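You operate a simulated robot arm through the tools that you are given. There is no shell and no other tool. Be economical: measure what you need, move in short steps, check, and stop when the job is done.

You run a simulated robot arm. Do the job below in one go: nothing can be reset, and whatever is moved stays where it is left.

Task
Load the clamped strip to 20 N: red tray if it parts, green tray if it holds.
Fine: Wind the wheel back to zero before the clamps go up.

It is judged by the outcome, as a careful person would: the job done as asked, and still so three seconds after it is handed in. It fails if anything else is knocked over, pushed out of place, dropped, spilled or broken.

Robot
A 7-joint arm with a two-finger parallel gripper, fixed in place. Base frame: the origin is at the foot of the arm, x ahead of it, y to its left, z up; the work surface is at about z = 0.8. Units: m, rad, N and s.
With the tool pointing down near the work surface it reaches from about 0.24 to 0.68 m from the base axis. Its first joint turns from -1.152 to 1.152 rad. Payload 2.4 kg.
Tool frame: the origin (TCP) lies between the finger pads and is the grasp point; the fingertips stand 0.03 m ahead of it; z points along the fingers, y is the line along which they close. The gripper opens to 0.094 m. The fingers are 0.028 m wide and 0.01 m thick; the gripper's body (0.05 by 0.096 m) begins 0.055 m behind the TCP.
Orientation is that of the tool frame in the base frame, as a unit quaternion [w, x, y, z]. With the fingers straight down and closing along the base's y, the tool's x points along the base's -x, its y along +y and its z along -z.

Tools
- The arm moves only by the tool step_arm. Its argument "series" is a list of rows, each a list of 3 entries, a list of its own where there are three numbers: the shift along the tool's x, y, z in units of 100 mm (1.0 is 100 mm), then the turn, a rotation vector about the tool's x, y, z in units of 60 degrees (1.0 is 60 degrees), then the gripper command, from -1 (shut) to 1 (fully open), values between in proportion. In form: [[[x, y, z], [rx, ry, rz], grip], ...]. A call has 1 to 20 rows; each row is the pose to reach, as a shift and turn from the pose commanded when the call began, along the tool's axes at that moment. A call with a number of a shift or a turn outside -1 to 1 is refused whole. Each row takes 0.2 s and may step no farther than 0.05 m and 0.15 rad from the row before; otherwise, or with a gripper value out of range, the whole call is refused. Where a pose cannot be reached the arm comes as near as it can. A force on the tool above 40 N (or 10 N above the force at the start of the call, whichever is more), or a blocked arm, ends the call early, and 0.2 s more pass. The fingers move at their own pace (about 0.153 m/s each) and stop on an object; they squeeze with about 32 N. The grip force told is the motor's: it shows also when the fingers shut on nothing. Time passes only in rows, and 0.2 s behind the last, so rows that repeat a pose let the fingers close. It gives the time, the measured TCP pose, the force on the tool (base axes), the opening and the grip force at its end, in the units of the frame above (readings bear some noise), with the torque about the TCP (base axes, N m) and any sound that the robot's microphone picked up.
- Cameras (640 x 400 px; columns grow to the right, rows downward): "scene" is fixed at [0.0426, 0.4819, 1.4431]; the picture's right is [-0.69, -0.72, 0.00], its down [-0.41, 0.39, -0.82] and it looks along [0.59, -0.57, -0.57] (base axes); focal length 359 px, centre (320, 200). "wrist" rides on the gripper at [0.076, 0.014, -0.103] in the tool frame; the picture's right is [-0.18, 0.98, 0.00], its down [-0.75, -0.14, -0.64] and it looks along [-0.63, -0.12, 0.77] (tool axes); focal length 243 px, centre (320, 200). There is no depth. A picture from a camera that has moved, and an enlarged one, comes with that camera's place and axes in the base frame and with its lens.
- grab_frame(camera): a new picture of that camera. It takes no simulated time.
- enlarge(camera, box): a new picture of the part [left, top, right, bottom] of that camera's present view, enlarged. It takes no simulated time.
- hand_in(): hands the job in; it is judged then, once.

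Go step by step. Nothing tells you positions but the pictures and the camera data: compare them with the known pose of the tool, close in by small moves and look again before you grip or let go. The budget is 120 turns and 76 pictures, counting those below and the enlarged ones. Unless the task says otherwise, let go and move clear before handing in, and close with one line.

The tools are called after ">>>" by a JSON object that holds its "api" and its "payload". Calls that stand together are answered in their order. step_arm: Moves the arm, as the interface text tells. Its arguments: {"type":"object","properties":{"series":{"type":"array","items":{"type":"array"}}},"required":["series"]} The other tools are called the same way: grab_frame (camera) takes a picture; enlarge (camera, box) takes an enlarged picture of a part of a camera's view; hand_in () hands the job in.

At the start:

```text
clock: 0.0
ee_pos: [0.3411, 0.0534, 1.2347]
tool_rot: [0.0, 0.0, 1.0, 0.0]
wrist_force: [0.2, -0.8, 0.5]
wrist_torque: [-0.03, -0.02, 0.0]
width: 0.094
gripper_force: 0.0
```

scene: 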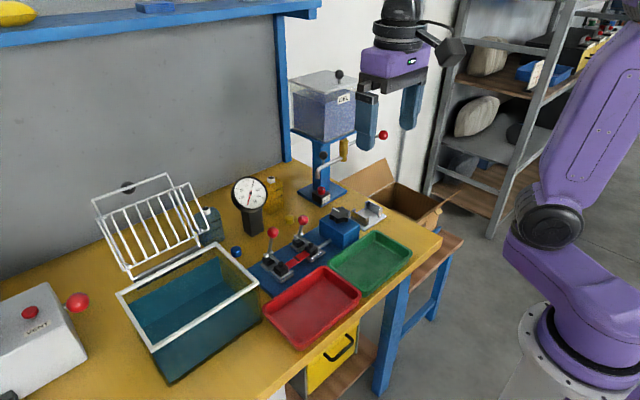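
wrist: 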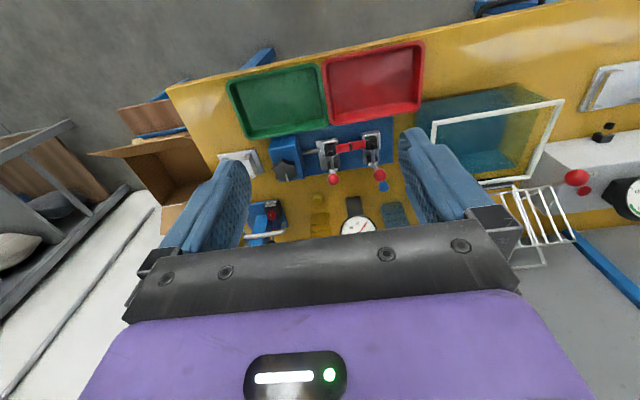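

I see a tensile tester (blue base, two red-knobbed clamp levers, red strip), a dial gauge, and red and green trays. I'll look closer first.

>>> {"api": "enlarge", "payload": {"camera": "scene", "box": [220, 160, 420, 300]}}

>>> {"api": "enlarge", "payload": {"camera": "wrist", "box": [220, 110, 420, 240]}}

```text
2.86 times, centred on (320, 230) of scene
camera zoom: at [0.0426, 0.4819, 1.4431], right [-0.69, -0.72, 0.0], down [-0.41, 0.39, -0.82], along [0.59, -0.57, -0.57], focal length 1025 px, centre (320, 114)
```

zoom: 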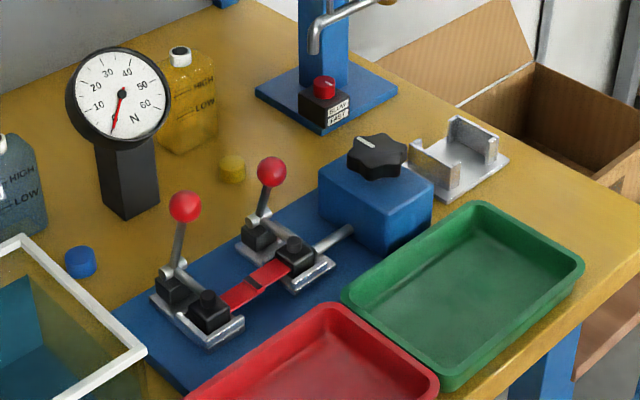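

```text
3.08 times, centred on (320, 175) of wrist
camera zoom: at [0.2639, 0.0677, 1.3371], right [0.18, 0.98, 0.0], down [0.75, -0.14, 0.64], along [0.63, -0.12, -0.77], focal length 746 px, centre (320, 277)
```

zoom: 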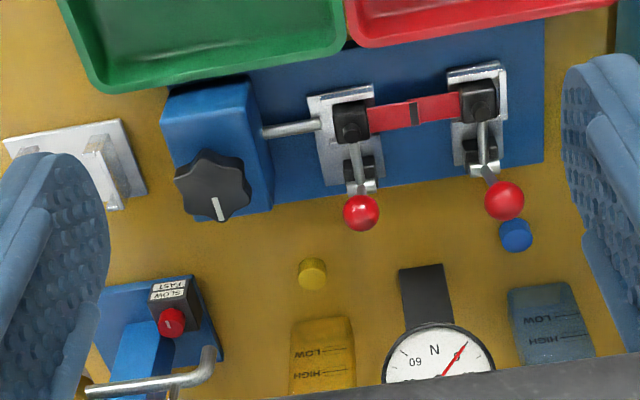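

The rig lies along base y: the wheel is near (0.528, -0.058) with its top at z≈0.90. The clamp levers are near (0.56, 0.04) and (0.556, 0.133). I'll go above the wheel first.

>>> {"api": "step_arm", "payload": {"series": [[[-0.23, -0.14, 0.25], [0, 0, 0], 1], [[-0.47, -0.28, 0.5], [0, 0, 0], 1], [[-0.7, -0.42, 0.75], [0, 0, 0], 1], [[-0.935, -0.557, 1.0], [0, 0, 0], 1]]}}

>>> {"api": "step_arm", "payload": {"series": [[[-0.23, -0.14, 0.25], [0, 0, 0], 1], [[-0.47, -0.28, 0.5], [0, 0, 0], 1], [[-0.7, -0.42, 0.75], [0, 0, 0], 1], [[-0.935, -0.557, 0.9], [0, 0, 0], 1]]}}

>>> {"api": "grab_frame", "payload": {"camera": "wrist"}}

>>> {"api": "grab_frame", "payload": {"camera": "scene"}}

```text
clock: 1.0
ee_pos: [0.4348, -0.0019, 1.136]
tool_rot: [0.001, 0.0, 1.0, 0.0]
wrist_force: [0.2, 1.1, -0.2]
wrist_torque: [0.01, 0.03, 0.0]
width: 0.0943
gripper_force: 0.1
```

```text
clock: 2.0
ee_pos: [0.528, -0.057, 1.0446]
tool_rot: [0.0, 0.0, 1.0, 0.0]
wrist_force: [-0.1, 0.5, 0.2]
wrist_torque: [-0.01, 0.03, 0.0]
width: 0.0941
gripper_force: 0.1
```

```text
71 pictures are left
camera wrist: at [0.4511, -0.0428, 1.1471], right [0.18, 0.98, 0.0], down [0.75, -0.14, 0.64], along [0.63, -0.12, -0.77], focal length 243 px, centre (320, 200)
```

wrist: 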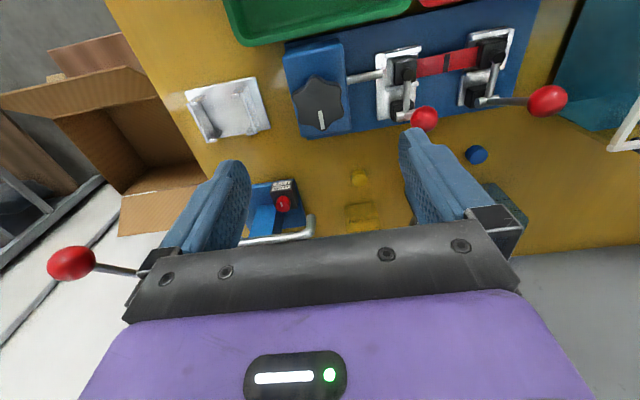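

```text
70 pictures are left
```

scene: 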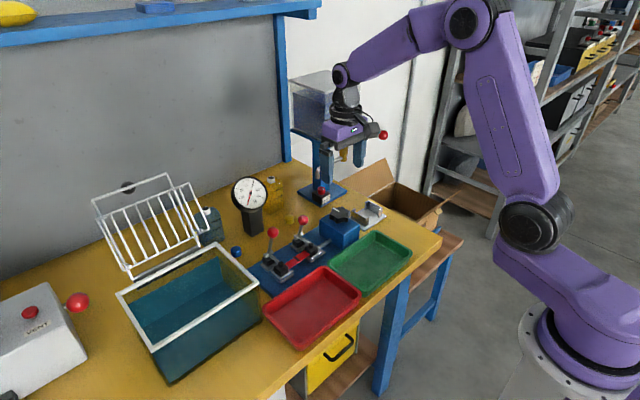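

>>> {"api": "step_arm", "payload": {"series": [[[0, -0.01, 0.4], [0, 0, 0], 1], [[0, -0.015, 0.8], [0, 0, 0], 1], [[0, -0.015, 1.0], [0, 0, 0], 1]]}}

>>> {"api": "enlarge", "payload": {"camera": "scene", "box": [220, 130, 400, 270]}}

>>> {"api": "grab_frame", "payload": {"camera": "wrist"}}

```text
clock: 2.8
ee_pos: [0.5277, -0.0597, 0.9442]
tool_rot: [-0.001, 0.0, 1.0, 0.001]
wrist_force: [0.3, -0.8, -0.2]
wrist_torque: [0.01, -0.04, -0.01]
width: 0.0941
gripper_force: 0.0
```

```text
2.86 times, centred on (310, 200) of scene
camera zoom: at [0.0426, 0.4819, 1.4431], right [-0.69, -0.72, 0.0], down [-0.41, 0.39, -0.82], along [0.59, -0.57, -0.57], focal length 1025 px, centre (349, 200)
```

zoom: 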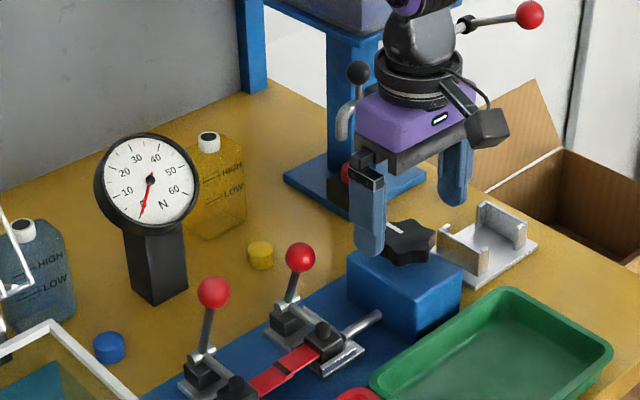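

```text
68 pictures are left
camera wrist: at [0.4514, -0.0447, 1.0455], right [0.18, 0.98, 0.0], down [0.75, -0.14, 0.64], along [0.63, -0.12, -0.77], focal length 243 px, centre (320, 200)
```

wrist: 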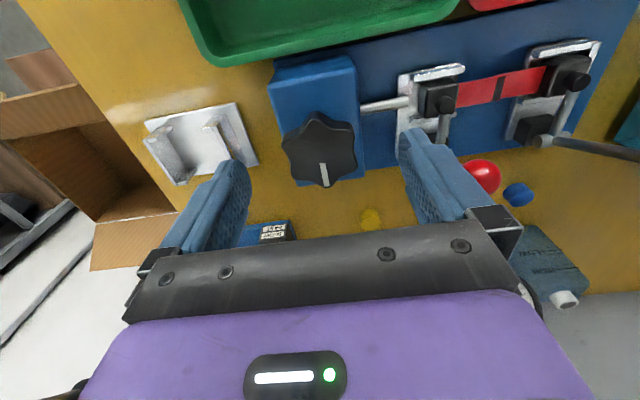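

The wheel lies centred under the fingers, and the dial needle rests at about 0. I'll lower to the wheel and grip.

>>> {"api": "step_arm", "payload": {"series": [[[0, 0, 0.2], [0, 0, 0], 1], [[0, 0, 0.33], [0, 0, 0], 1], [[0, 0, 0.33], [0, 0, 0], -1], [[0, 0, 0.33], [0, 0, 0], -1], [[0, 0, 0.33], [0, 0, 0], -1]]}}

>>> {"api": "enlarge", "payload": {"camera": "scene", "box": [220, 130, 400, 270]}}

```text
clock: 4.0
ee_pos: [0.5272, -0.0581, 0.9106]
tool_rot: [0.0, 0.0, 1.0, 0.001]
wrist_force: [-1.2, -0.2, -0.9]
wrist_torque: [0.01, -0.51, 0.0]
width: 0.0537
gripper_force: 45.2
```

```text
2.86 times, centred on (310, 200) of scene
camera zoom: at [0.0425, 0.4819, 1.4431], right [-0.69, -0.72, 0.0], down [-0.41, 0.39, -0.82], along [0.59, -0.57, -0.57], focal length 1025 px, centre (349, 200)
```

zoom: 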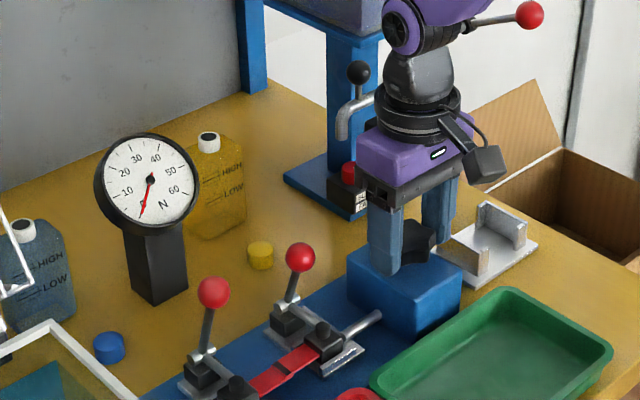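

Gripped. Next is a small clockwise test turn, about 0.3 rad, while I watch the dial.

>>> {"api": "step_arm", "payload": {"series": [[[0, 0, 0], [0, 0, 0.1], -1], [[0, 0, 0], [0, 0, 0.2], -1], [[0, 0, 0], [0, 0, 0.3], -1], [[0, 0, 0], [0, 0, 0.3], -1]]}}

>>> {"api": "enlarge", "payload": {"camera": "scene", "box": [220, 160, 400, 280]}}

```text
clock: 5.0
ee_pos: [0.5282, -0.0577, 0.9106]
tool_rot: [-0.001, 0.156, 0.988, 0.0]
wrist_force: [3.1, 18.1, -6.2]
wrist_torque: [-0.26, -0.43, 0.14]
width: 0.0538
gripper_force: 44.8
```

```text
3.33 times, centred on (310, 220) of scene
camera zoom: at [0.0427, 0.4824, 1.4429], right [-0.69, -0.72, 0.0], down [-0.41, 0.39, -0.82], along [0.59, -0.57, -0.57], focal length 1196 px, centre (353, 133)
```

zoom: 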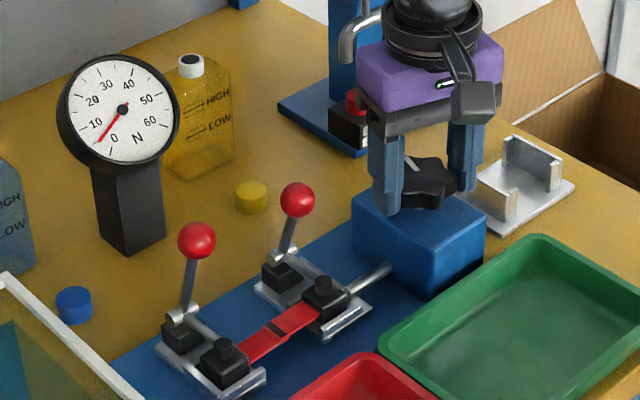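

Clockwise loads the strip: about 5 N for 0.31 rad. I'll continue and ease sideways slightly to reduce the side force.

>>> {"api": "step_arm", "payload": {"series": [[[0, 0.01, 0], [0, 0, 0.1], -1], [[0, 0.01, 0], [0, 0, 0.2], -1], [[0, 0.01, 0], [0, 0, 0.3], -1], [[0, 0.01, 0], [0, 0, 0.4], -1], [[0, 0.01, 0], [0, 0, 0.4], -1]]}}

>>> {"api": "enlarge", "payload": {"camera": "scene", "box": [220, 160, 400, 280]}}

```text
clock: 6.2
ee_pos: [0.5297, -0.0548, 0.911]
tool_rot: [0.001, 0.356, 0.934, 0.001]
wrist_force: [21.7, 25.6, -20.2]
wrist_torque: [0.52, -0.29, 0.23]
width: 0.0537
gripper_force: 45.5
```

```text
3.33 times, centred on (310, 220) of scene
camera zoom: at [0.0435, 0.4826, 1.4428], right [-0.69, -0.72, 0.0], down [-0.41, 0.39, -0.82], along [0.59, -0.57, -0.57], focal length 1196 px, centre (353, 133)
```

zoom: 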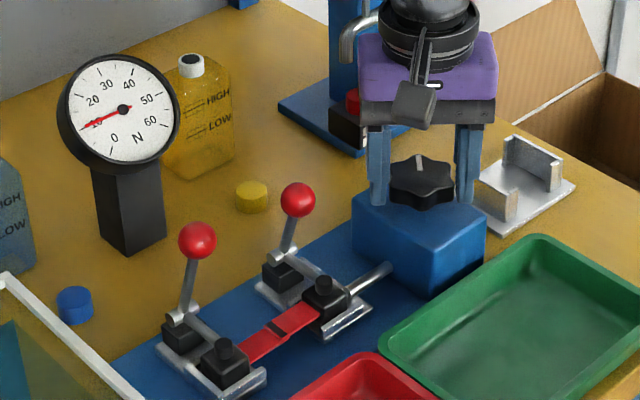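

It reads about 10 N, but the side forces suggest that I gripped about 6 mm off the wheel's axis. I'll release, see whether the dial holds, and re-centre.

>>> {"api": "step_arm", "payload": {"series": [[[0, 0, 0], [0, 0, 0], 1], [[0, 0, 0], [0, 0, 0], 1], [[0, 0, -0.25], [0, 0, 0], 1], [[0, 0, -0.5], [0, 0, 0], 1]]}}

>>> {"api": "enlarge", "payload": {"camera": "scene", "box": [220, 160, 400, 280]}}

>>> {"api": "grab_frame", "payload": {"camera": "wrist"}}

```text
clock: 7.2
ee_pos: [0.5284, -0.0578, 0.963]
tool_rot: [0.0, 0.36, 0.933, 0.0]
wrist_force: [0.1, -0.2, -0.5]
wrist_torque: [0.01, -0.01, 0.0]
width: 0.094
gripper_force: 0.2
```

```text
3.33 times, centred on (310, 220) of scene
camera zoom: at [0.0426, 0.4819, 1.4431], right [-0.69, -0.72, 0.0], down [-0.41, 0.39, -0.82], along [0.59, -0.57, -0.57], focal length 1196 px, centre (353, 133)
```

zoom: 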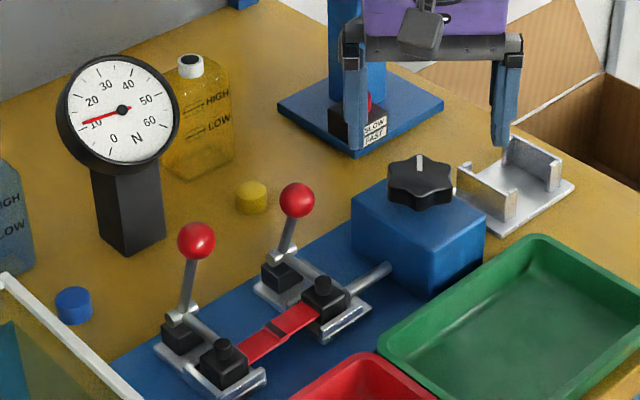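

```text
63 pictures are left
camera wrist: at [0.4801, 0.0032, 1.0651], right [0.8, 0.61, 0.0], down [0.47, -0.61, 0.64], along [0.39, -0.51, -0.77], focal length 243 px, centre (320, 200)
```

wrist: 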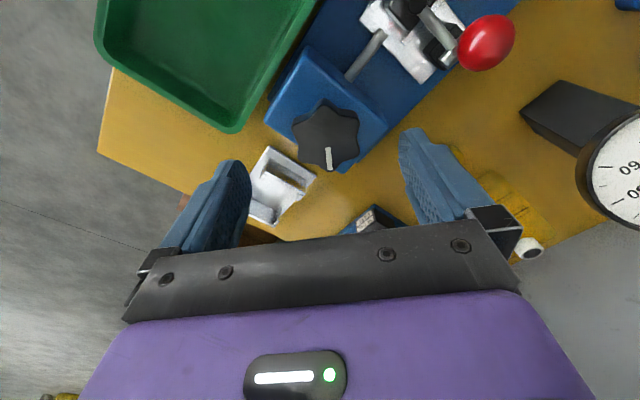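

The dial holds at about 10 N. I'll re-centre on the wheel and grip again.

>>> {"api": "step_arm", "payload": {"series": [[[-0.026, 0.017, 0.25], [0, 0, 0], 1], [[-0.026, 0.017, 0.5], [0, 0, 0], 1], [[-0.026, 0.017, 0.5], [0, 0, 0], -1], [[-0.026, 0.017, 0.5], [0, 0, 0], -1], [[-0.026, 0.017, 0.5], [0, 0, 0], -1]]}}

>>> {"api": "step_arm", "payload": {"series": [[[0, 0, 0], [0, 0, 0.1], -1], [[0, 0, 0], [0, 0, 0.2], -1], [[0, 0, 0], [0, 0, 0.3], -1], [[0, 0, 0], [0, 0, 0.3], -1]]}}

>>> {"api": "enlarge", "payload": {"camera": "scene", "box": [220, 160, 400, 280]}}

```text
clock: 8.4
ee_pos: [0.5322, -0.0579, 0.9127]
tool_rot: [0.003, 0.358, 0.934, 0.001]
wrist_force: [12.9, 12.8, -8.8]
wrist_torque: [-0.28, -1.19, 0.09]
width: 0.0535
gripper_force: 44.9
```

```text
clock: 9.4
ee_pos: [0.5339, -0.0577, 0.913]
tool_rot: [0.003, 0.499, 0.866, 0.001]
wrist_force: [18.7, 24.1, 15.5]
wrist_torque: [0.89, -0.21, 0.06]
width: 0.0536
gripper_force: 44.9
```

```text
3.33 times, centred on (310, 220) of scene
camera zoom: at [0.0428, 0.4826, 1.4428], right [-0.69, -0.72, 0.0], down [-0.41, 0.39, -0.82], along [0.59, -0.57, -0.57], focal length 1196 px, centre (353, 133)
```

zoom: 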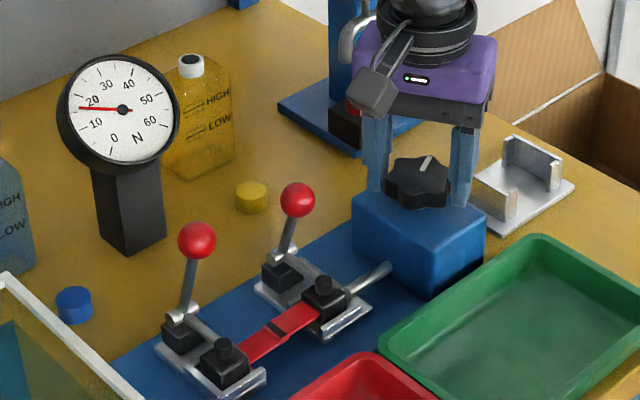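

It reads about 15 N. I'll ease the offset and go on towards 20 N.

>>> {"api": "step_arm", "payload": {"series": [[[0.012, 0.03, 0], [0, 0, 0], -1], [[0.012, 0.03, 0], [0, 0, 0.1], -1], [[0.012, 0.03, 0], [0, 0, 0.2], -1], [[0.012, 0.03, 0], [0, 0, 0.26], -1], [[0.012, 0.03, 0], [0, 0, 0.26], -1]]}}

>>> {"api": "enlarge", "payload": {"camera": "scene", "box": [230, 170, 350, 270]}}

```text
clock: 10.6
ee_pos: [0.5343, -0.0561, 0.9126]
tool_rot: [0.003, 0.614, 0.79, 0.002]
wrist_force: [15.5, 9.4, 19.5]
wrist_torque: [-0.1, -0.26, 0.06]
width: 0.0535
gripper_force: 45.4
```

```text
4.00 times, centred on (290, 220) of scene
camera zoom: at [0.0426, 0.4822, 1.443], right [-0.69, -0.72, 0.0], down [-0.41, 0.39, -0.82], along [0.59, -0.57, -0.57], focal length 1436 px, centre (440, 120)
```

zoom: 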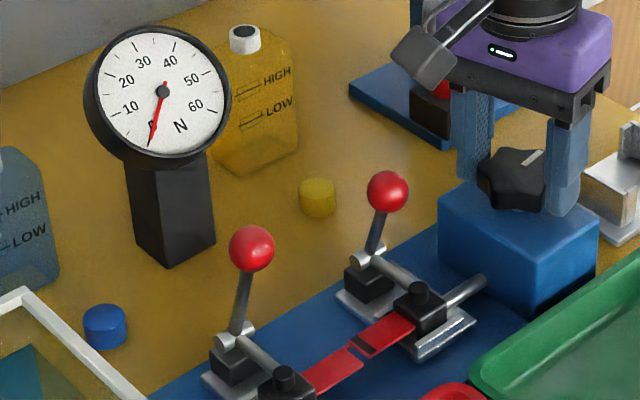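

The strip parted, so it belongs in the red tray. First I'll wind the wheel back by the roughly 1.32 rad I turned it.

>>> {"api": "step_arm", "payload": {"series": [[[0, 0, 0], [0, 0, -0.126], -1], [[0, 0, 0], [0, 0, -0.252], -1], [[0, 0, 0], [0, 0, -0.378], -1], [[0, 0, 0], [0, 0, -0.504], -1], [[0, 0, 0], [0, 0, -0.58], -1]]}}

```text
clock: 11.8
ee_pos: [0.5321, -0.0576, 0.9132]
tool_rot: [0.001, 0.349, 0.937, -0.001]
wrist_force: [4.2, 3.1, 25.7]
wrist_torque: [0.2, -0.03, -0.01]
width: 0.0533
gripper_force: 44.9
```

>>> {"api": "step_arm", "payload": {"series": [[[0, 0, -0.02], [0, 0, -0.126], -1], [[0, 0, -0.02], [0, 0, -0.252], -1], [[0, 0, -0.02], [0, 0, -0.378], -1], [[0, 0, -0.02], [0, 0, -0.504], -1], [[0, 0, -0.02], [0, 0, -0.63], -1], [[0, 0, -0.02], [0, 0, -0.68], -1], [[0, 0, -0.02], [0, 0, -0.68], -1]]}}

>>> {"api": "enlarge", "payload": {"camera": "scene", "box": [220, 160, 400, 280]}}

>>> {"api": "enlarge", "payload": {"camera": "wrist", "box": [240, 40, 400, 240]}}

```text
clock: 13.4
ee_pos: [0.5314, -0.0584, 0.9127]
tool_rot: [-0.001, 0.001, 1.0, 0.0]
wrist_force: [9.8, -23.1, -27.9]
wrist_torque: [-0.04, -0.54, -0.06]
width: 0.0532
gripper_force: 45.5
```

```text
3.33 times, centred on (310, 220) of scene
camera zoom: at [0.0433, 0.4813, 1.4433], right [-0.69, -0.72, 0.0], down [-0.41, 0.4, -0.82], along [0.59, -0.57, -0.57], focal length 1196 px, centre (353, 133)
```

zoom: 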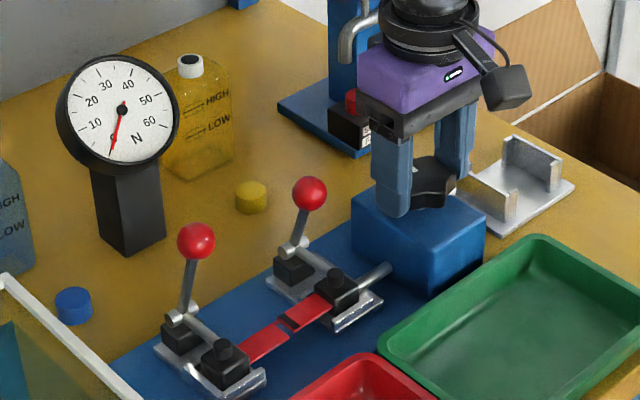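

```text
2.00 times, centred on (320, 140) of wrist
camera zoom: at [0.4556, -0.0449, 1.0151], right [0.19, 0.98, 0.0], down [0.75, -0.14, 0.64], along [0.63, -0.12, -0.77], focal length 485 px, centre (320, 320)
```

zoom: 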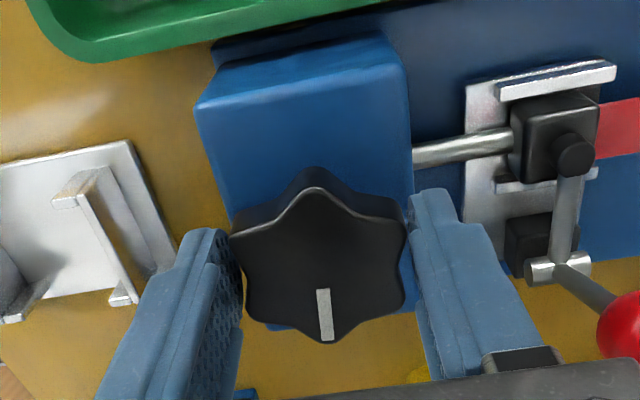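

The dial is at zero and the mark is back near its start. I'll release, rise to the pose I had before gripping, and compare the wheel mark.

>>> {"api": "step_arm", "payload": {"series": [[[0, 0, 0], [0, 0, 0], 1], [[0, 0, 0], [0, 0, 0], 1], [[0.02, -0.01, -0.2], [0, 0, 0], 1], [[0.02, -0.01, -0.31], [0, 0, 0], 1]]}}

>>> {"api": "grab_frame", "payload": {"camera": "wrist"}}

>>> {"api": "enlarge", "payload": {"camera": "wrist", "box": [240, 80, 400, 200]}}

>>> {"api": "enlarge", "payload": {"camera": "scene", "box": [230, 170, 330, 230]}}

```text
clock: 14.4
ee_pos: [0.53, -0.0561, 0.9445]
tool_rot: [0.0, 0.0, 1.0, 0.001]
wrist_force: [-0.4, 0.0, 0.1]
wrist_torque: [-0.03, 0.0, -0.01]
width: 0.0941
gripper_force: 0.1
```

```text
58 pictures are left
camera wrist: at [0.4532, -0.043, 1.047], right [0.18, 0.98, 0.0], down [0.75, -0.14, 0.64], along [0.63, -0.12, -0.77], focal length 243 px, centre (320, 200)
```

wrist: 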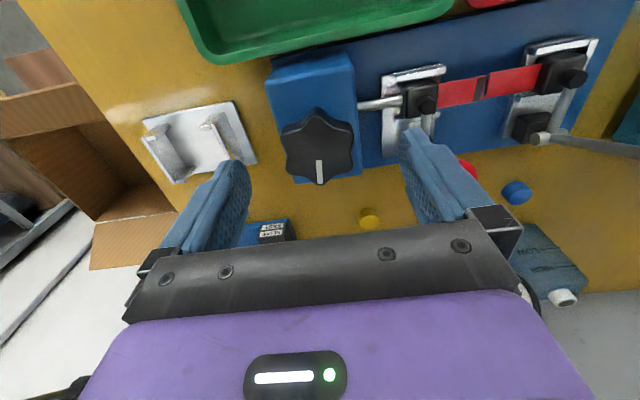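

```text
3.33 times, centred on (320, 140) of wrist
camera zoom: at [0.4532, -0.043, 1.047], right [0.18, 0.98, 0.0], down [0.75, -0.14, 0.64], along [0.63, -0.12, -0.77], focal length 809 px, centre (320, 400)
```

zoom: 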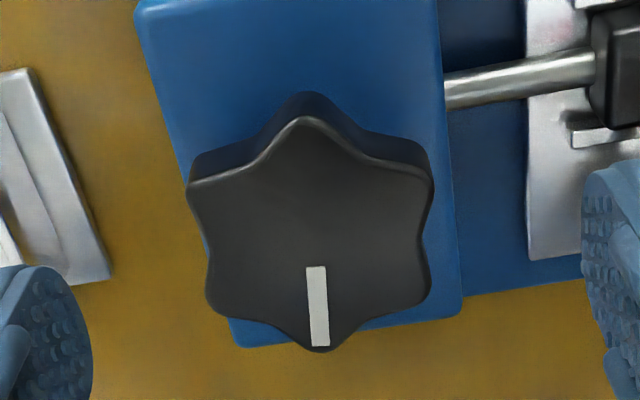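

```text
6.40 times, centred on (280, 200) of scene
camera zoom: at [0.0426, 0.4819, 1.4431], right [-0.69, -0.72, 0.0], down [-0.41, 0.39, -0.82], along [0.59, -0.57, -0.57], focal length 2297 px, centre (576, 200)
```

zoom: 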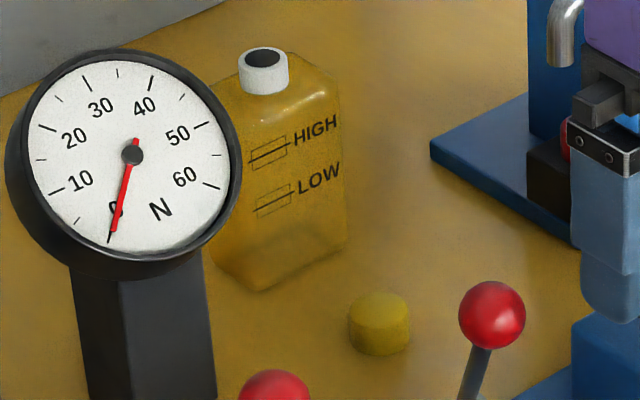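

The mark looks slightly clockwise of square with the block, by about 0.1 rad. I'll rise to the earlier viewing pose for a direct comparison.

>>> {"api": "step_arm", "payload": {"series": [[[0.02, -0.01, -0.4], [0, 0, 0], 1], [[0.02, -0.01, -0.8], [0, 0, 0], 1], [[0.02, -0.01, -1.0], [0, 0, 0], 1]]}}

>>> {"api": "grab_frame", "payload": {"camera": "wrist"}}

>>> {"api": "enlarge", "payload": {"camera": "scene", "box": [220, 160, 420, 300]}}

>>> {"api": "enlarge", "payload": {"camera": "wrist", "box": [280, 20, 360, 150]}}

```text
clock: 15.2
ee_pos: [0.5285, -0.0577, 1.0452]
tool_rot: [0.0, 0.001, 1.0, -0.001]
wrist_force: [-0.6, 0.1, 0.2]
wrist_torque: [-0.02, 0.01, 0.01]
width: 0.0939
gripper_force: 0.0
```

```text
55 pictures are left
camera wrist: at [0.4521, -0.0434, 1.1465], right [0.19, 0.98, 0.0], down [0.75, -0.14, 0.64], along [0.63, -0.12, -0.77], focal length 243 px, centre (320, 200)
```

wrist: 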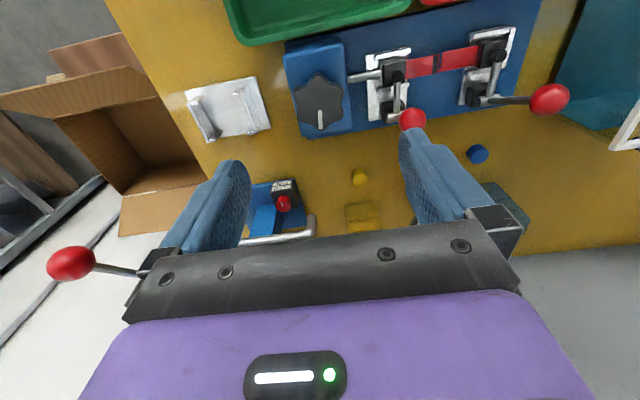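

```text
2.86 times, centred on (320, 230) of scene
camera zoom: at [0.0426, 0.4819, 1.4431], right [-0.69, -0.72, 0.0], down [-0.41, 0.39, -0.82], along [0.59, -0.57, -0.57], focal length 1025 px, centre (320, 114)
```

zoom: 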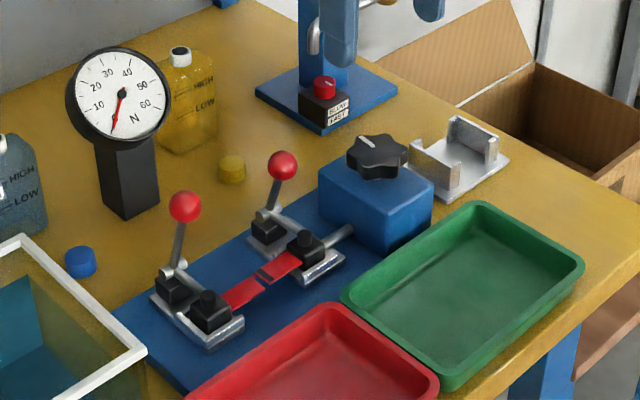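

```text
3.08 times, centred on (320, 85) of wrist
camera zoom: at [0.4521, -0.0434, 1.1465], right [0.19, 0.98, 0.0], down [0.75, -0.14, 0.64], along [0.63, -0.12, -0.77], focal length 746 px, centre (320, 554)
```

zoom: 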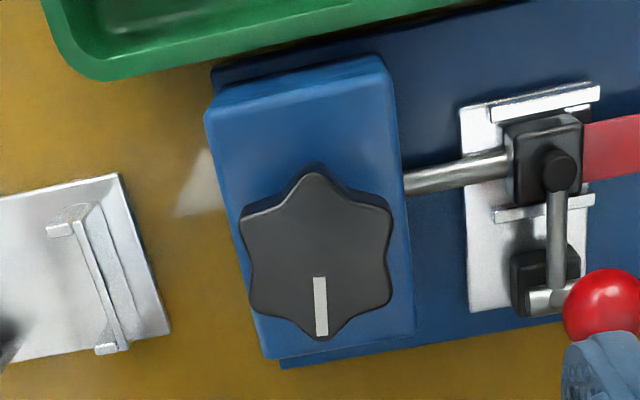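

The clamp carriage jumped when the strip broke, and the mark seems about 0.1 rad short of its start. I'll re-grip the wheel, centred and aligned to the mark, and nudge it back the last bit.

>>> {"api": "step_arm", "payload": {"series": [[[-0.035, -0.013, 0.4], [0, 0, 0.095], 1], [[-0.035, -0.013, 0.8], [0, 0, 0.095], 1], [[-0.035, -0.013, 1.0], [0, 0, 0.095], 1]]}}

>>> {"api": "step_arm", "payload": {"series": [[[0, 0, 0.2], [0, 0, 0], 1], [[0, 0, 0.33], [0, 0, 0], 1], [[0, 0, 0.33], [0, 0, 0], -1], [[0, 0, 0.33], [0, 0, 0], -1], [[0, 0, 0.33], [0, 0, 0], -1]]}}

>>> {"api": "step_arm", "payload": {"series": [[[0, 0, 0], [0, 0, -0.05], -1], [[0, 0, 0], [0, 0, -0.095], -1], [[0, 0, 0], [0, 0, -0.095], -1]]}}

>>> {"api": "enlarge", "payload": {"camera": "wrist", "box": [240, 40, 400, 240]}}

```text
clock: 16.0
ee_pos: [0.5325, -0.0592, 0.9435]
tool_rot: [0.0, 0.05, 0.999, 0.0]
wrist_force: [0.0, 0.1, -0.3]
wrist_torque: [0.0, 0.03, 0.0]
width: 0.0942
gripper_force: 0.0
```

```text
clock: 17.2
ee_pos: [0.5312, -0.0585, 0.9125]
tool_rot: [0.0, 0.05, 0.999, 0.001]
wrist_force: [-0.1, 4.6, -1.7]
wrist_torque: [-0.05, -0.52, 0.03]
width: 0.0537
gripper_force: 45.2
```

```text
clock: 18.0
ee_pos: [0.5321, -0.0585, 0.9128]
tool_rot: [0.0, 0.0, 1.0, 0.0]
wrist_force: [-4.2, 4.5, 10.5]
wrist_torque: [0.4, -0.22, 0.0]
width: 0.0539
gripper_force: 45.1
```

```text
2.00 times, centred on (320, 140) of wrist
camera zoom: at [0.4545, -0.0451, 1.0145], right [0.18, 0.98, 0.0], down [0.75, -0.14, 0.64], along [0.63, -0.12, -0.77], focal length 485 px, centre (320, 320)
```

zoom: 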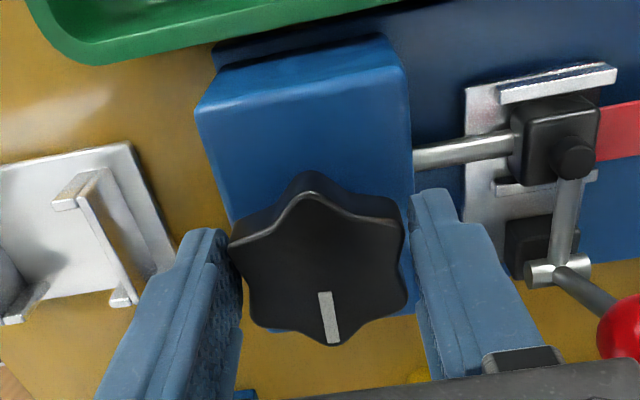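

The mark now lies square with the block. I'll nudge it 0.03 rad more to feel for a stop, then release.

>>> {"api": "step_arm", "payload": {"series": [[[0, 0, 0], [0, 0, -0.03], -1], [[0, 0, 0], [0, 0, -0.03], -1]]}}

>>> {"api": "step_arm", "payload": {"series": [[[0, 0, 0], [0, 0, 0], 1], [[0, 0, 0], [0, 0, 0], 1], [[0, 0, -0.25], [0, 0, 0], 1], [[0, 0, -0.6], [0, 0, 0.03], 1], [[0, 0, -1.0], [0, 0, 0.03], 1]]}}

>>> {"api": "enlarge", "payload": {"camera": "wrist", "box": [260, 20, 420, 150]}}

>>> {"api": "enlarge", "payload": {"camera": "scene", "box": [220, 160, 420, 300]}}

```text
clock: 18.6
ee_pos: [0.5321, -0.0581, 0.9116]
tool_rot: [0.0, -0.016, 1.0, 0.0]
wrist_force: [-10.2, 5.3, 21.4]
wrist_torque: [0.08, -0.06, -0.09]
width: 0.0539
gripper_force: 45.0
```

```text
clock: 19.8
ee_pos: [0.5299, -0.0595, 1.0135]
tool_rot: [0.001, 0.001, 1.0, 0.001]
wrist_force: [-0.8, -0.2, -0.9]
wrist_torque: [0.0, 0.01, -0.01]
width: 0.094
gripper_force: 0.1
```

```text
3.08 times, centred on (340, 85) of wrist
camera zoom: at [0.4528, -0.0445, 1.1162], right [0.19, 0.98, 0.0], down [0.75, -0.14, 0.64], along [0.63, -0.12, -0.77], focal length 746 px, centre (258, 554)
```

zoom: 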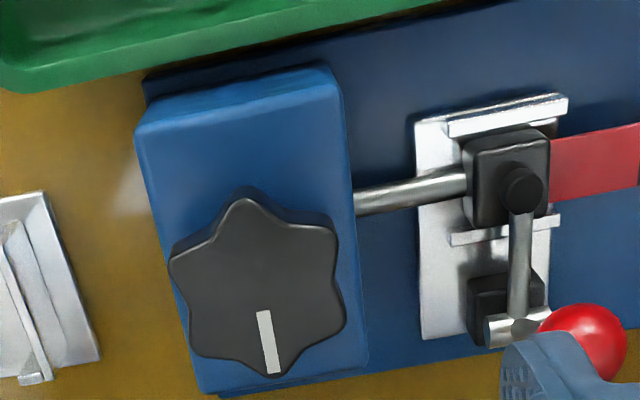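

```text
2.86 times, centred on (320, 230) of scene
camera zoom: at [0.0426, 0.4819, 1.4431], right [-0.69, -0.72, 0.0], down [-0.41, 0.39, -0.82], along [0.59, -0.57, -0.57], focal length 1025 px, centre (320, 114)
```

zoom: 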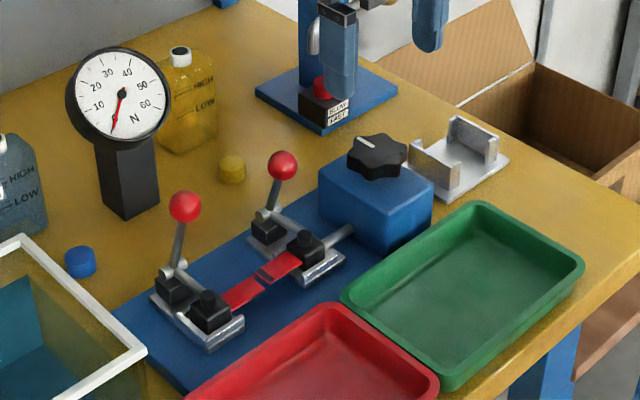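

The wheel is back at zero. The clamps open by swinging their ball handles back (+x). The near ball is at about (0.559, 0.027, 0.913), with its pivot near (0.583, 0.027, 0.843). I'll move over that ball.

>>> {"api": "step_arm", "payload": {"series": [[[-0.15, 0.45, 0], [0, 0, 0], 0.1], [[-0.29, 0.865, 0], [0, 0, 0], 0.1], [[-0.29, 0.865, 0.3], [0, 0, 0], 0.1], [[-0.29, 0.865, 0.55], [0, 0, 0], 0.1]]}}

>>> {"api": "grab_frame", "payload": {"camera": "wrist"}}

>>> {"api": "enlarge", "payload": {"camera": "scene", "box": [220, 140, 400, 280]}}

```text
clock: 20.8
ee_pos: [0.5607, 0.0285, 0.9566]
tool_rot: [0.0, 0.0, 1.0, 0.0]
wrist_force: [-0.4, -0.5, -0.2]
wrist_torque: [-0.03, 0.02, -0.01]
width: 0.0516
gripper_force: 0.0
```

```text
49 pictures are left
camera wrist: at [0.4836, 0.0425, 1.0588], right [0.18, 0.98, 0.0], down [0.75, -0.14, 0.64], along [0.63, -0.12, -0.77], focal length 243 px, centre (320, 200)
```

wrist: 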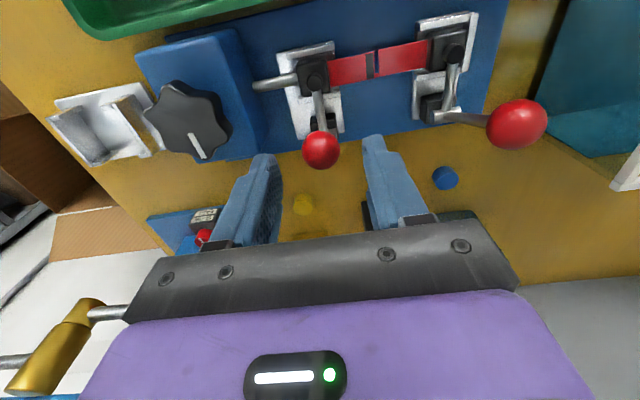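

```text
2.86 times, centred on (310, 210) of scene
camera zoom: at [0.0426, 0.482, 1.4431], right [-0.69, -0.72, 0.0], down [-0.41, 0.39, -0.82], along [0.59, -0.57, -0.57], focal length 1025 px, centre (349, 171)
```

zoom: 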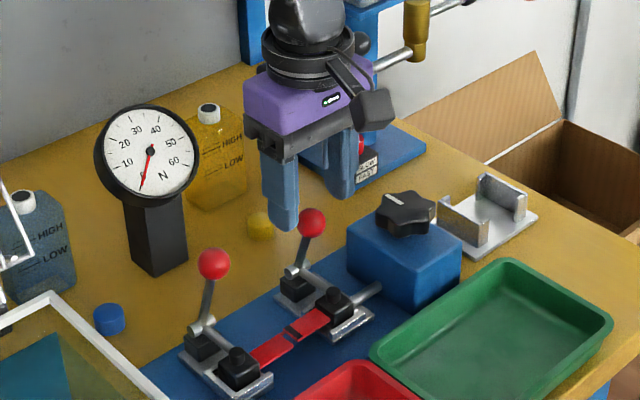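

The ball lies between the fingers. I'll descend and grip it.

>>> {"api": "step_arm", "payload": {"series": [[[0, 0, 0.15], [0, 0, 0], 0.1], [[0, 0, 0.3], [0, 0, 0], 0.1], [[0, 0, 0.3], [0, 0, 0], -1], [[0, 0, 0.3], [0, 0, 0], -1]]}}

>>> {"api": "enlarge", "payload": {"camera": "scene", "box": [240, 160, 360, 280]}}

>>> {"api": "enlarge", "payload": {"camera": "wrist", "box": [240, 20, 440, 220]}}

```text
clock: 21.8
ee_pos: [0.5616, 0.0285, 0.9266]
tool_rot: [0.0, 0.0, 1.0, 0.0]
wrist_force: [-1.8, 7.6, 1.7]
wrist_torque: [0.13, 0.12, 0.03]
width: 0.0246
gripper_force: 45.1
```

```text
3.33 times, centred on (300, 220) of scene
camera zoom: at [0.0425, 0.4821, 1.443], right [-0.69, -0.72, 0.0], down [-0.41, 0.39, -0.82], along [0.59, -0.57, -0.57], focal length 1196 px, centre (387, 133)
```

zoom: 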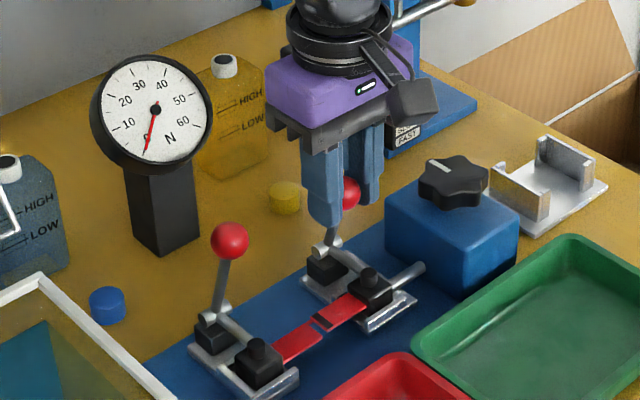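

```text
2.00 times, centred on (340, 120) of wrist
camera zoom: at [0.4846, 0.0426, 1.0296], right [0.18, 0.98, 0.0], down [0.75, -0.14, 0.64], along [0.63, -0.12, -0.77], focal length 485 px, centre (280, 360)
```

zoom: 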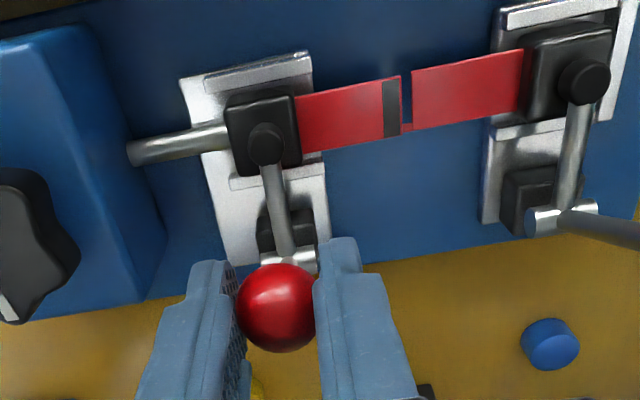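

Holding the ball, I'll swing it back along its arc and watch the forces.

>>> {"api": "step_arm", "payload": {"series": [[[-0.09, 0, -0.018], [0, 0, 0], -1], [[-0.188, 0, -0.025], [0, 0, 0], -1], [[-0.28, 0, -0.018], [0, 0, 0], -1], [[-0.28, 0, -0.018], [0, 0, 0], -1]]}}

>>> {"api": "enlarge", "payload": {"camera": "scene", "box": [240, 160, 360, 280]}}

```text
clock: 22.8
ee_pos: [0.5859, 0.0287, 0.9294]
tool_rot: [-0.004, 0.0, 1.0, 0.001]
wrist_force: [-18.7, 13.6, -0.3]
wrist_torque: [0.21, 1.31, -0.01]
width: 0.0247
gripper_force: 44.7
```

```text
3.33 times, centred on (300, 220) of scene
camera zoom: at [0.0421, 0.4823, 1.443], right [-0.69, -0.72, 0.0], down [-0.41, 0.39, -0.82], along [0.59, -0.57, -0.57], focal length 1196 px, centre (387, 133)
```

zoom: 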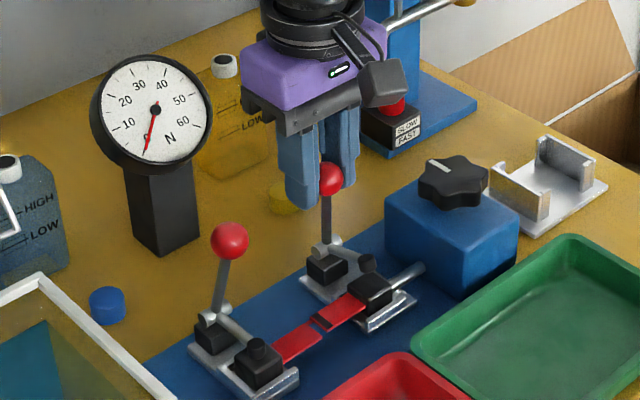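

It moves and the pressing arm is starting to lift. I'll continue along the arc.

>>> {"api": "step_arm", "payload": {"series": [[[-0.1, 0, 0.01], [0, 0, 0], -1], [[-0.2, 0, 0.035], [0, 0, 0], -1], [[-0.3, 0, 0.08], [0, 0, 0], -1], [[-0.4, 0, 0.15], [0, 0, 0], -1], [[-0.4, 0, 0.15], [0, 0, 0], -1]]}}

>>> {"api": "enlarge", "payload": {"camera": "scene", "box": [240, 160, 360, 280]}}

>>> {"api": "grab_frame", "payload": {"camera": "wrist"}}

```text
clock: 24.0
ee_pos: [0.6308, 0.0264, 0.913]
tool_rot: [0.001, 0.002, 1.0, -0.001]
wrist_force: [0.3, 0.1, 0.3]
wrist_torque: [-0.02, -0.05, 0.01]
width: 0.0
gripper_force: 33.4
```

```text
3.33 times, centred on (300, 220) of scene
camera zoom: at [0.0426, 0.4819, 1.4431], right [-0.69, -0.72, 0.0], down [-0.41, 0.39, -0.82], along [0.59, -0.57, -0.57], focal length 1196 px, centre (387, 133)
```

zoom: 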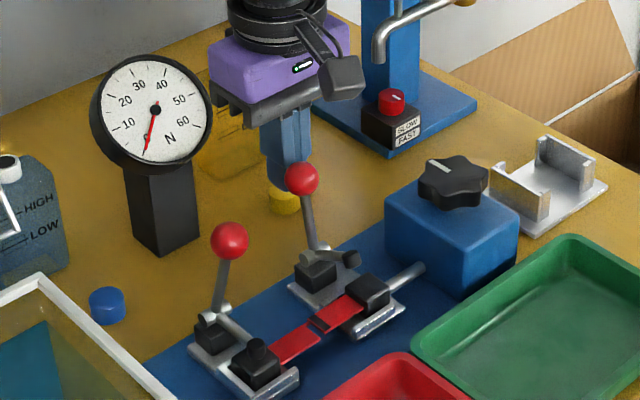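

```text
43 pictures are left
camera wrist: at [0.5531, 0.0398, 1.0147], right [0.19, 0.98, 0.0], down [0.75, -0.14, 0.64], along [0.63, -0.12, -0.77], focal length 243 px, centre (320, 200)
```

wrist: 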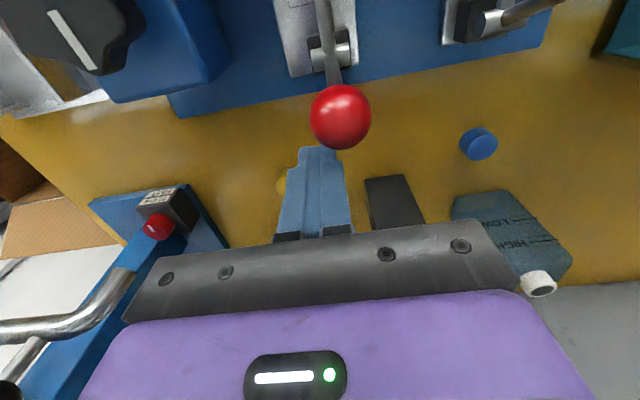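

The ball slipped out partway: the presser is partly raised, and the carriage slid back to its original place. The ball is now near (0.594, 0.039, 0.91). I'll re-grip it lower and swing further.

>>> {"api": "step_arm", "payload": {"series": [[[0, 0, -0.35], [0, 0, 0], -1], [[0, 0, -0.7], [0, 0, 0], -0.5], [[0.2, 0.07, -0.7], [0, 0, 0], 0.1], [[0.36, 0.13, -0.5], [0, 0, 0], 0.1], [[0.36, 0.13, -0.35], [0, 0, 0], 0.1]]}}

>>> {"api": "grab_frame", "payload": {"camera": "wrist"}}

```text
clock: 25.2
ee_pos: [0.5931, 0.0414, 0.9482]
tool_rot: [0.0, 0.0, 1.0, -0.001]
wrist_force: [-0.4, -0.4, -0.5]
wrist_torque: [-0.04, -0.04, -0.08]
width: 0.0514
gripper_force: 0.0
```

```text
42 pictures are left
camera wrist: at [0.5169, 0.0543, 1.0498], right [0.18, 0.98, 0.0], down [0.75, -0.14, 0.64], along [0.63, -0.12, -0.77], focal length 243 px, centre (320, 200)
```

wrist: 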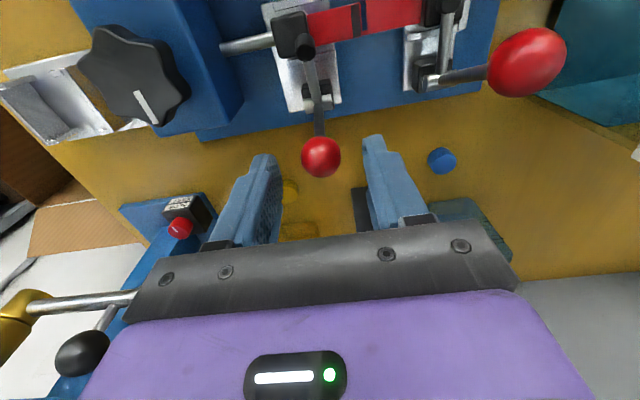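

>>> {"api": "step_arm", "payload": {"series": [[[-0.04, -0.015, 0.2], [0, 0, 0], 0.1], [[-0.04, -0.015, 0.4], [0, 0, 0], 0.1], [[-0.04, -0.015, 0.4], [0, 0, 0], -1], [[-0.04, -0.015, 0.4], [0, 0, 0], -1]]}}

>>> {"api": "step_arm", "payload": {"series": [[[-0.1, 0, 0.04], [0, 0, 0], -1], [[-0.18, 0, 0.09], [0, 0, 0], -1], [[-0.26, 0, 0.16], [0, 0, 0], -1], [[-0.26, 0, 0.16], [0, 0, 0], -1]]}}

>>> {"api": "enlarge", "payload": {"camera": "scene", "box": [240, 160, 360, 280]}}

```text
clock: 26.2
ee_pos: [0.5979, 0.0389, 0.9082]
tool_rot: [0.0, 0.0, 1.0, 0.0]
wrist_force: [-3.0, 4.1, 1.1]
wrist_torque: [0.07, 0.19, 0.03]
width: 0.0248
gripper_force: 44.9
```

```text
clock: 27.2
ee_pos: [0.6235, 0.038, 0.893]
tool_rot: [-0.002, 0.0, 1.0, 0.0]
wrist_force: [-15.4, 4.8, 4.7]
wrist_torque: [-0.04, 0.99, -0.06]
width: 0.0246
gripper_force: 45.2
```

```text
3.33 times, centred on (300, 220) of scene
camera zoom: at [0.0421, 0.4821, 1.443], right [-0.69, -0.72, 0.0], down [-0.41, 0.39, -0.82], along [0.59, -0.57, -0.57], focal length 1196 px, centre (387, 133)
```

zoom: 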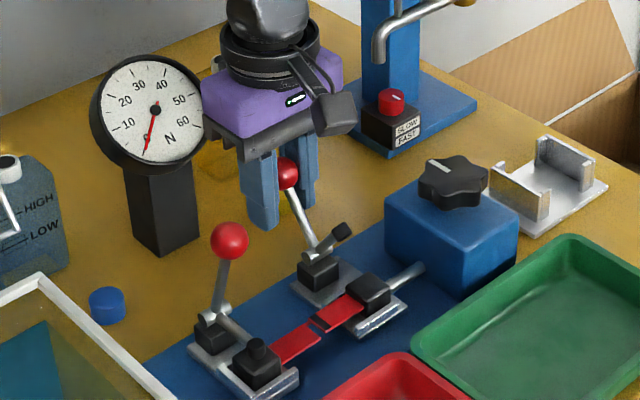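

It's opening well, so I'll swing it further.

>>> {"api": "step_arm", "payload": {"series": [[[-0.06, 0, 0.06], [0, 0, 0], -1], [[-0.11, 0, 0.13], [0, 0, 0], -1], [[-0.15, 0, 0.2], [0, 0, 0], -1], [[-0.15, 0, 0.2], [0, 0, 0], -1]]}}

>>> {"api": "enlarge", "payload": {"camera": "scene", "box": [240, 160, 360, 280]}}

```text
clock: 27.8
ee_pos: [0.6307, 0.0403, 0.8846]
tool_rot: [-0.006, -0.001, 1.0, 0.0]
wrist_force: [-14.1, 3.6, 10.8]
wrist_torque: [0.02, -0.94, 0.02]
width: 0.0251
gripper_force: 44.9
stopped in row 2: the force on the tool passed its limit at 50 N (the readings are from after the stop); the commanded pose is now the measured one
```

```text
3.33 times, centred on (300, 220) of scene
camera zoom: at [0.042, 0.482, 1.4431], right [-0.69, -0.72, 0.0], down [-0.41, 0.39, -0.82], along [0.59, -0.57, -0.57], focal length 1196 px, centre (387, 133)
```

zoom: 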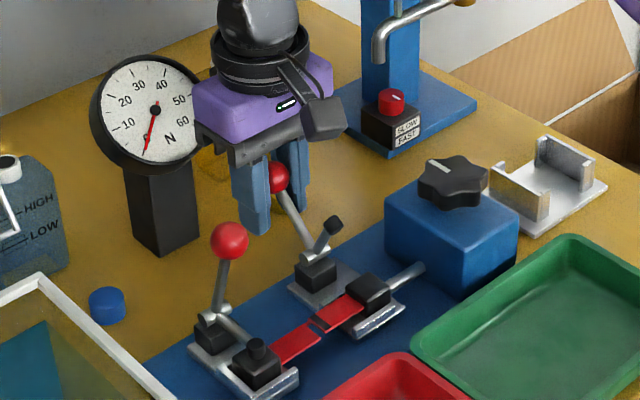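

The lever has reached its end stop. I'll release it and rise.

>>> {"api": "step_arm", "payload": {"series": [[[0, 0, 0], [0, 0, 0], 0.1], [[0, 0, 0], [0, 0, 0], 0.1], [[0, 0, -0.35], [0, 0, 0], 0.1], [[0, 0, -0.7], [0, 0, 0], 0.1], [[0.4, 0.4, -0.9], [0, 0, 0], 0.1], [[0.7, 0.7, -0.9], [0, 0, 0], 0.1], [[0.7, 0.9, -0.9], [0, 0, 0], 0.1]]}}

>>> {"api": "grab_frame", "payload": {"camera": "wrist"}}

>>> {"api": "enlarge", "payload": {"camera": "scene", "box": [240, 160, 360, 280]}}

```text
refused: row 5 steps farther than a row can; nothing moved
```

```text
39 pictures are left
camera wrist: at [0.5554, 0.0544, 0.9881], right [0.18, 0.98, 0.0], down [0.76, -0.14, 0.63], along [0.62, -0.12, -0.77], focal length 243 px, centre (320, 200)
```

wrist: 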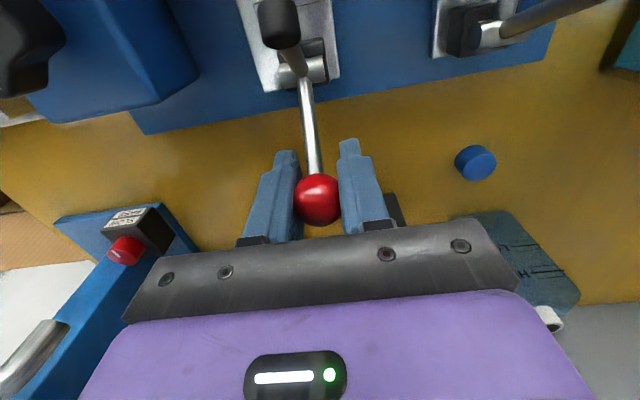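

```text
3.33 times, centred on (300, 220) of scene
camera zoom: at [0.042, 0.482, 1.4431], right [-0.69, -0.72, 0.0], down [-0.41, 0.39, -0.82], along [0.59, -0.57, -0.57], focal length 1196 px, centre (387, 133)
```

zoom: 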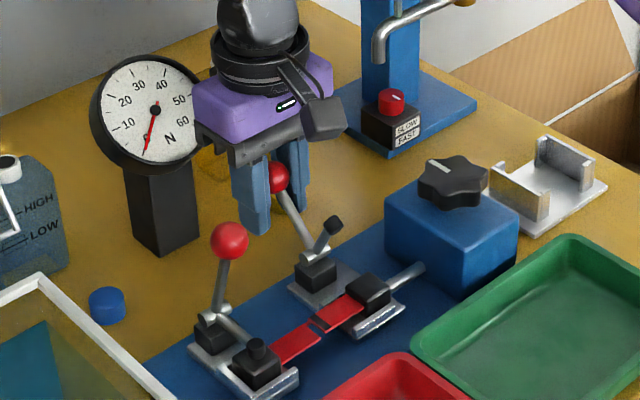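

>>> {"api": "step_arm", "payload": {"series": [[[0, 0, 0], [0, 0, 0], 0.1], [[0, 0, 0], [0, 0, 0], 0.1], [[0, 0, -0.35], [0, 0, 0], 0.1], [[0, 0, -0.7], [0, 0, 0], 0.1], [[0.2, 0.2, -1.0], [0, 0, 0], 0.1], [[0.45, 0.5, -1.0], [0, 0, 0], 0.1], [[0.7, 0.8, -1.0], [0, 0, 0], 0.1], [[0.76, 0.94, -1.0], [0, 0, 0], 0.1]]}}

>>> {"api": "grab_frame", "payload": {"camera": "wrist"}}

>>> {"api": "enlarge", "payload": {"camera": "scene", "box": [220, 160, 380, 290]}}

```text
clock: 29.6
ee_pos: [0.5574, 0.1328, 0.9857]
tool_rot: [-0.004, 0.0, 1.0, 0.0]
wrist_force: [-0.5, 0.0, -0.6]
wrist_torque: [-0.01, 0.02, -0.03]
width: 0.0519
gripper_force: 0.1
```

```text
37 pictures are left
camera wrist: at [0.4815, 0.1468, 1.0886], right [0.18, 0.98, 0.0], down [0.76, -0.14, 0.64], along [0.62, -0.12, -0.77], focal length 243 px, centre (320, 200)
```

wrist: 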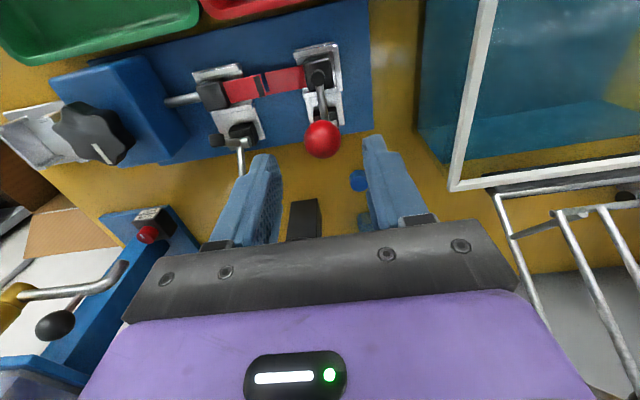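

```text
3.08 times, centred on (300, 225) of scene
camera zoom: at [0.0426, 0.4819, 1.4431], right [-0.69, -0.72, 0.0], down [-0.41, 0.39, -0.82], along [0.59, -0.57, -0.57], focal length 1104 px, centre (382, 123)
```

zoom: 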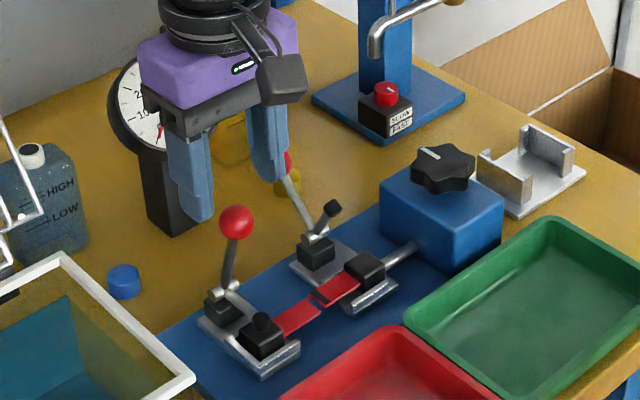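

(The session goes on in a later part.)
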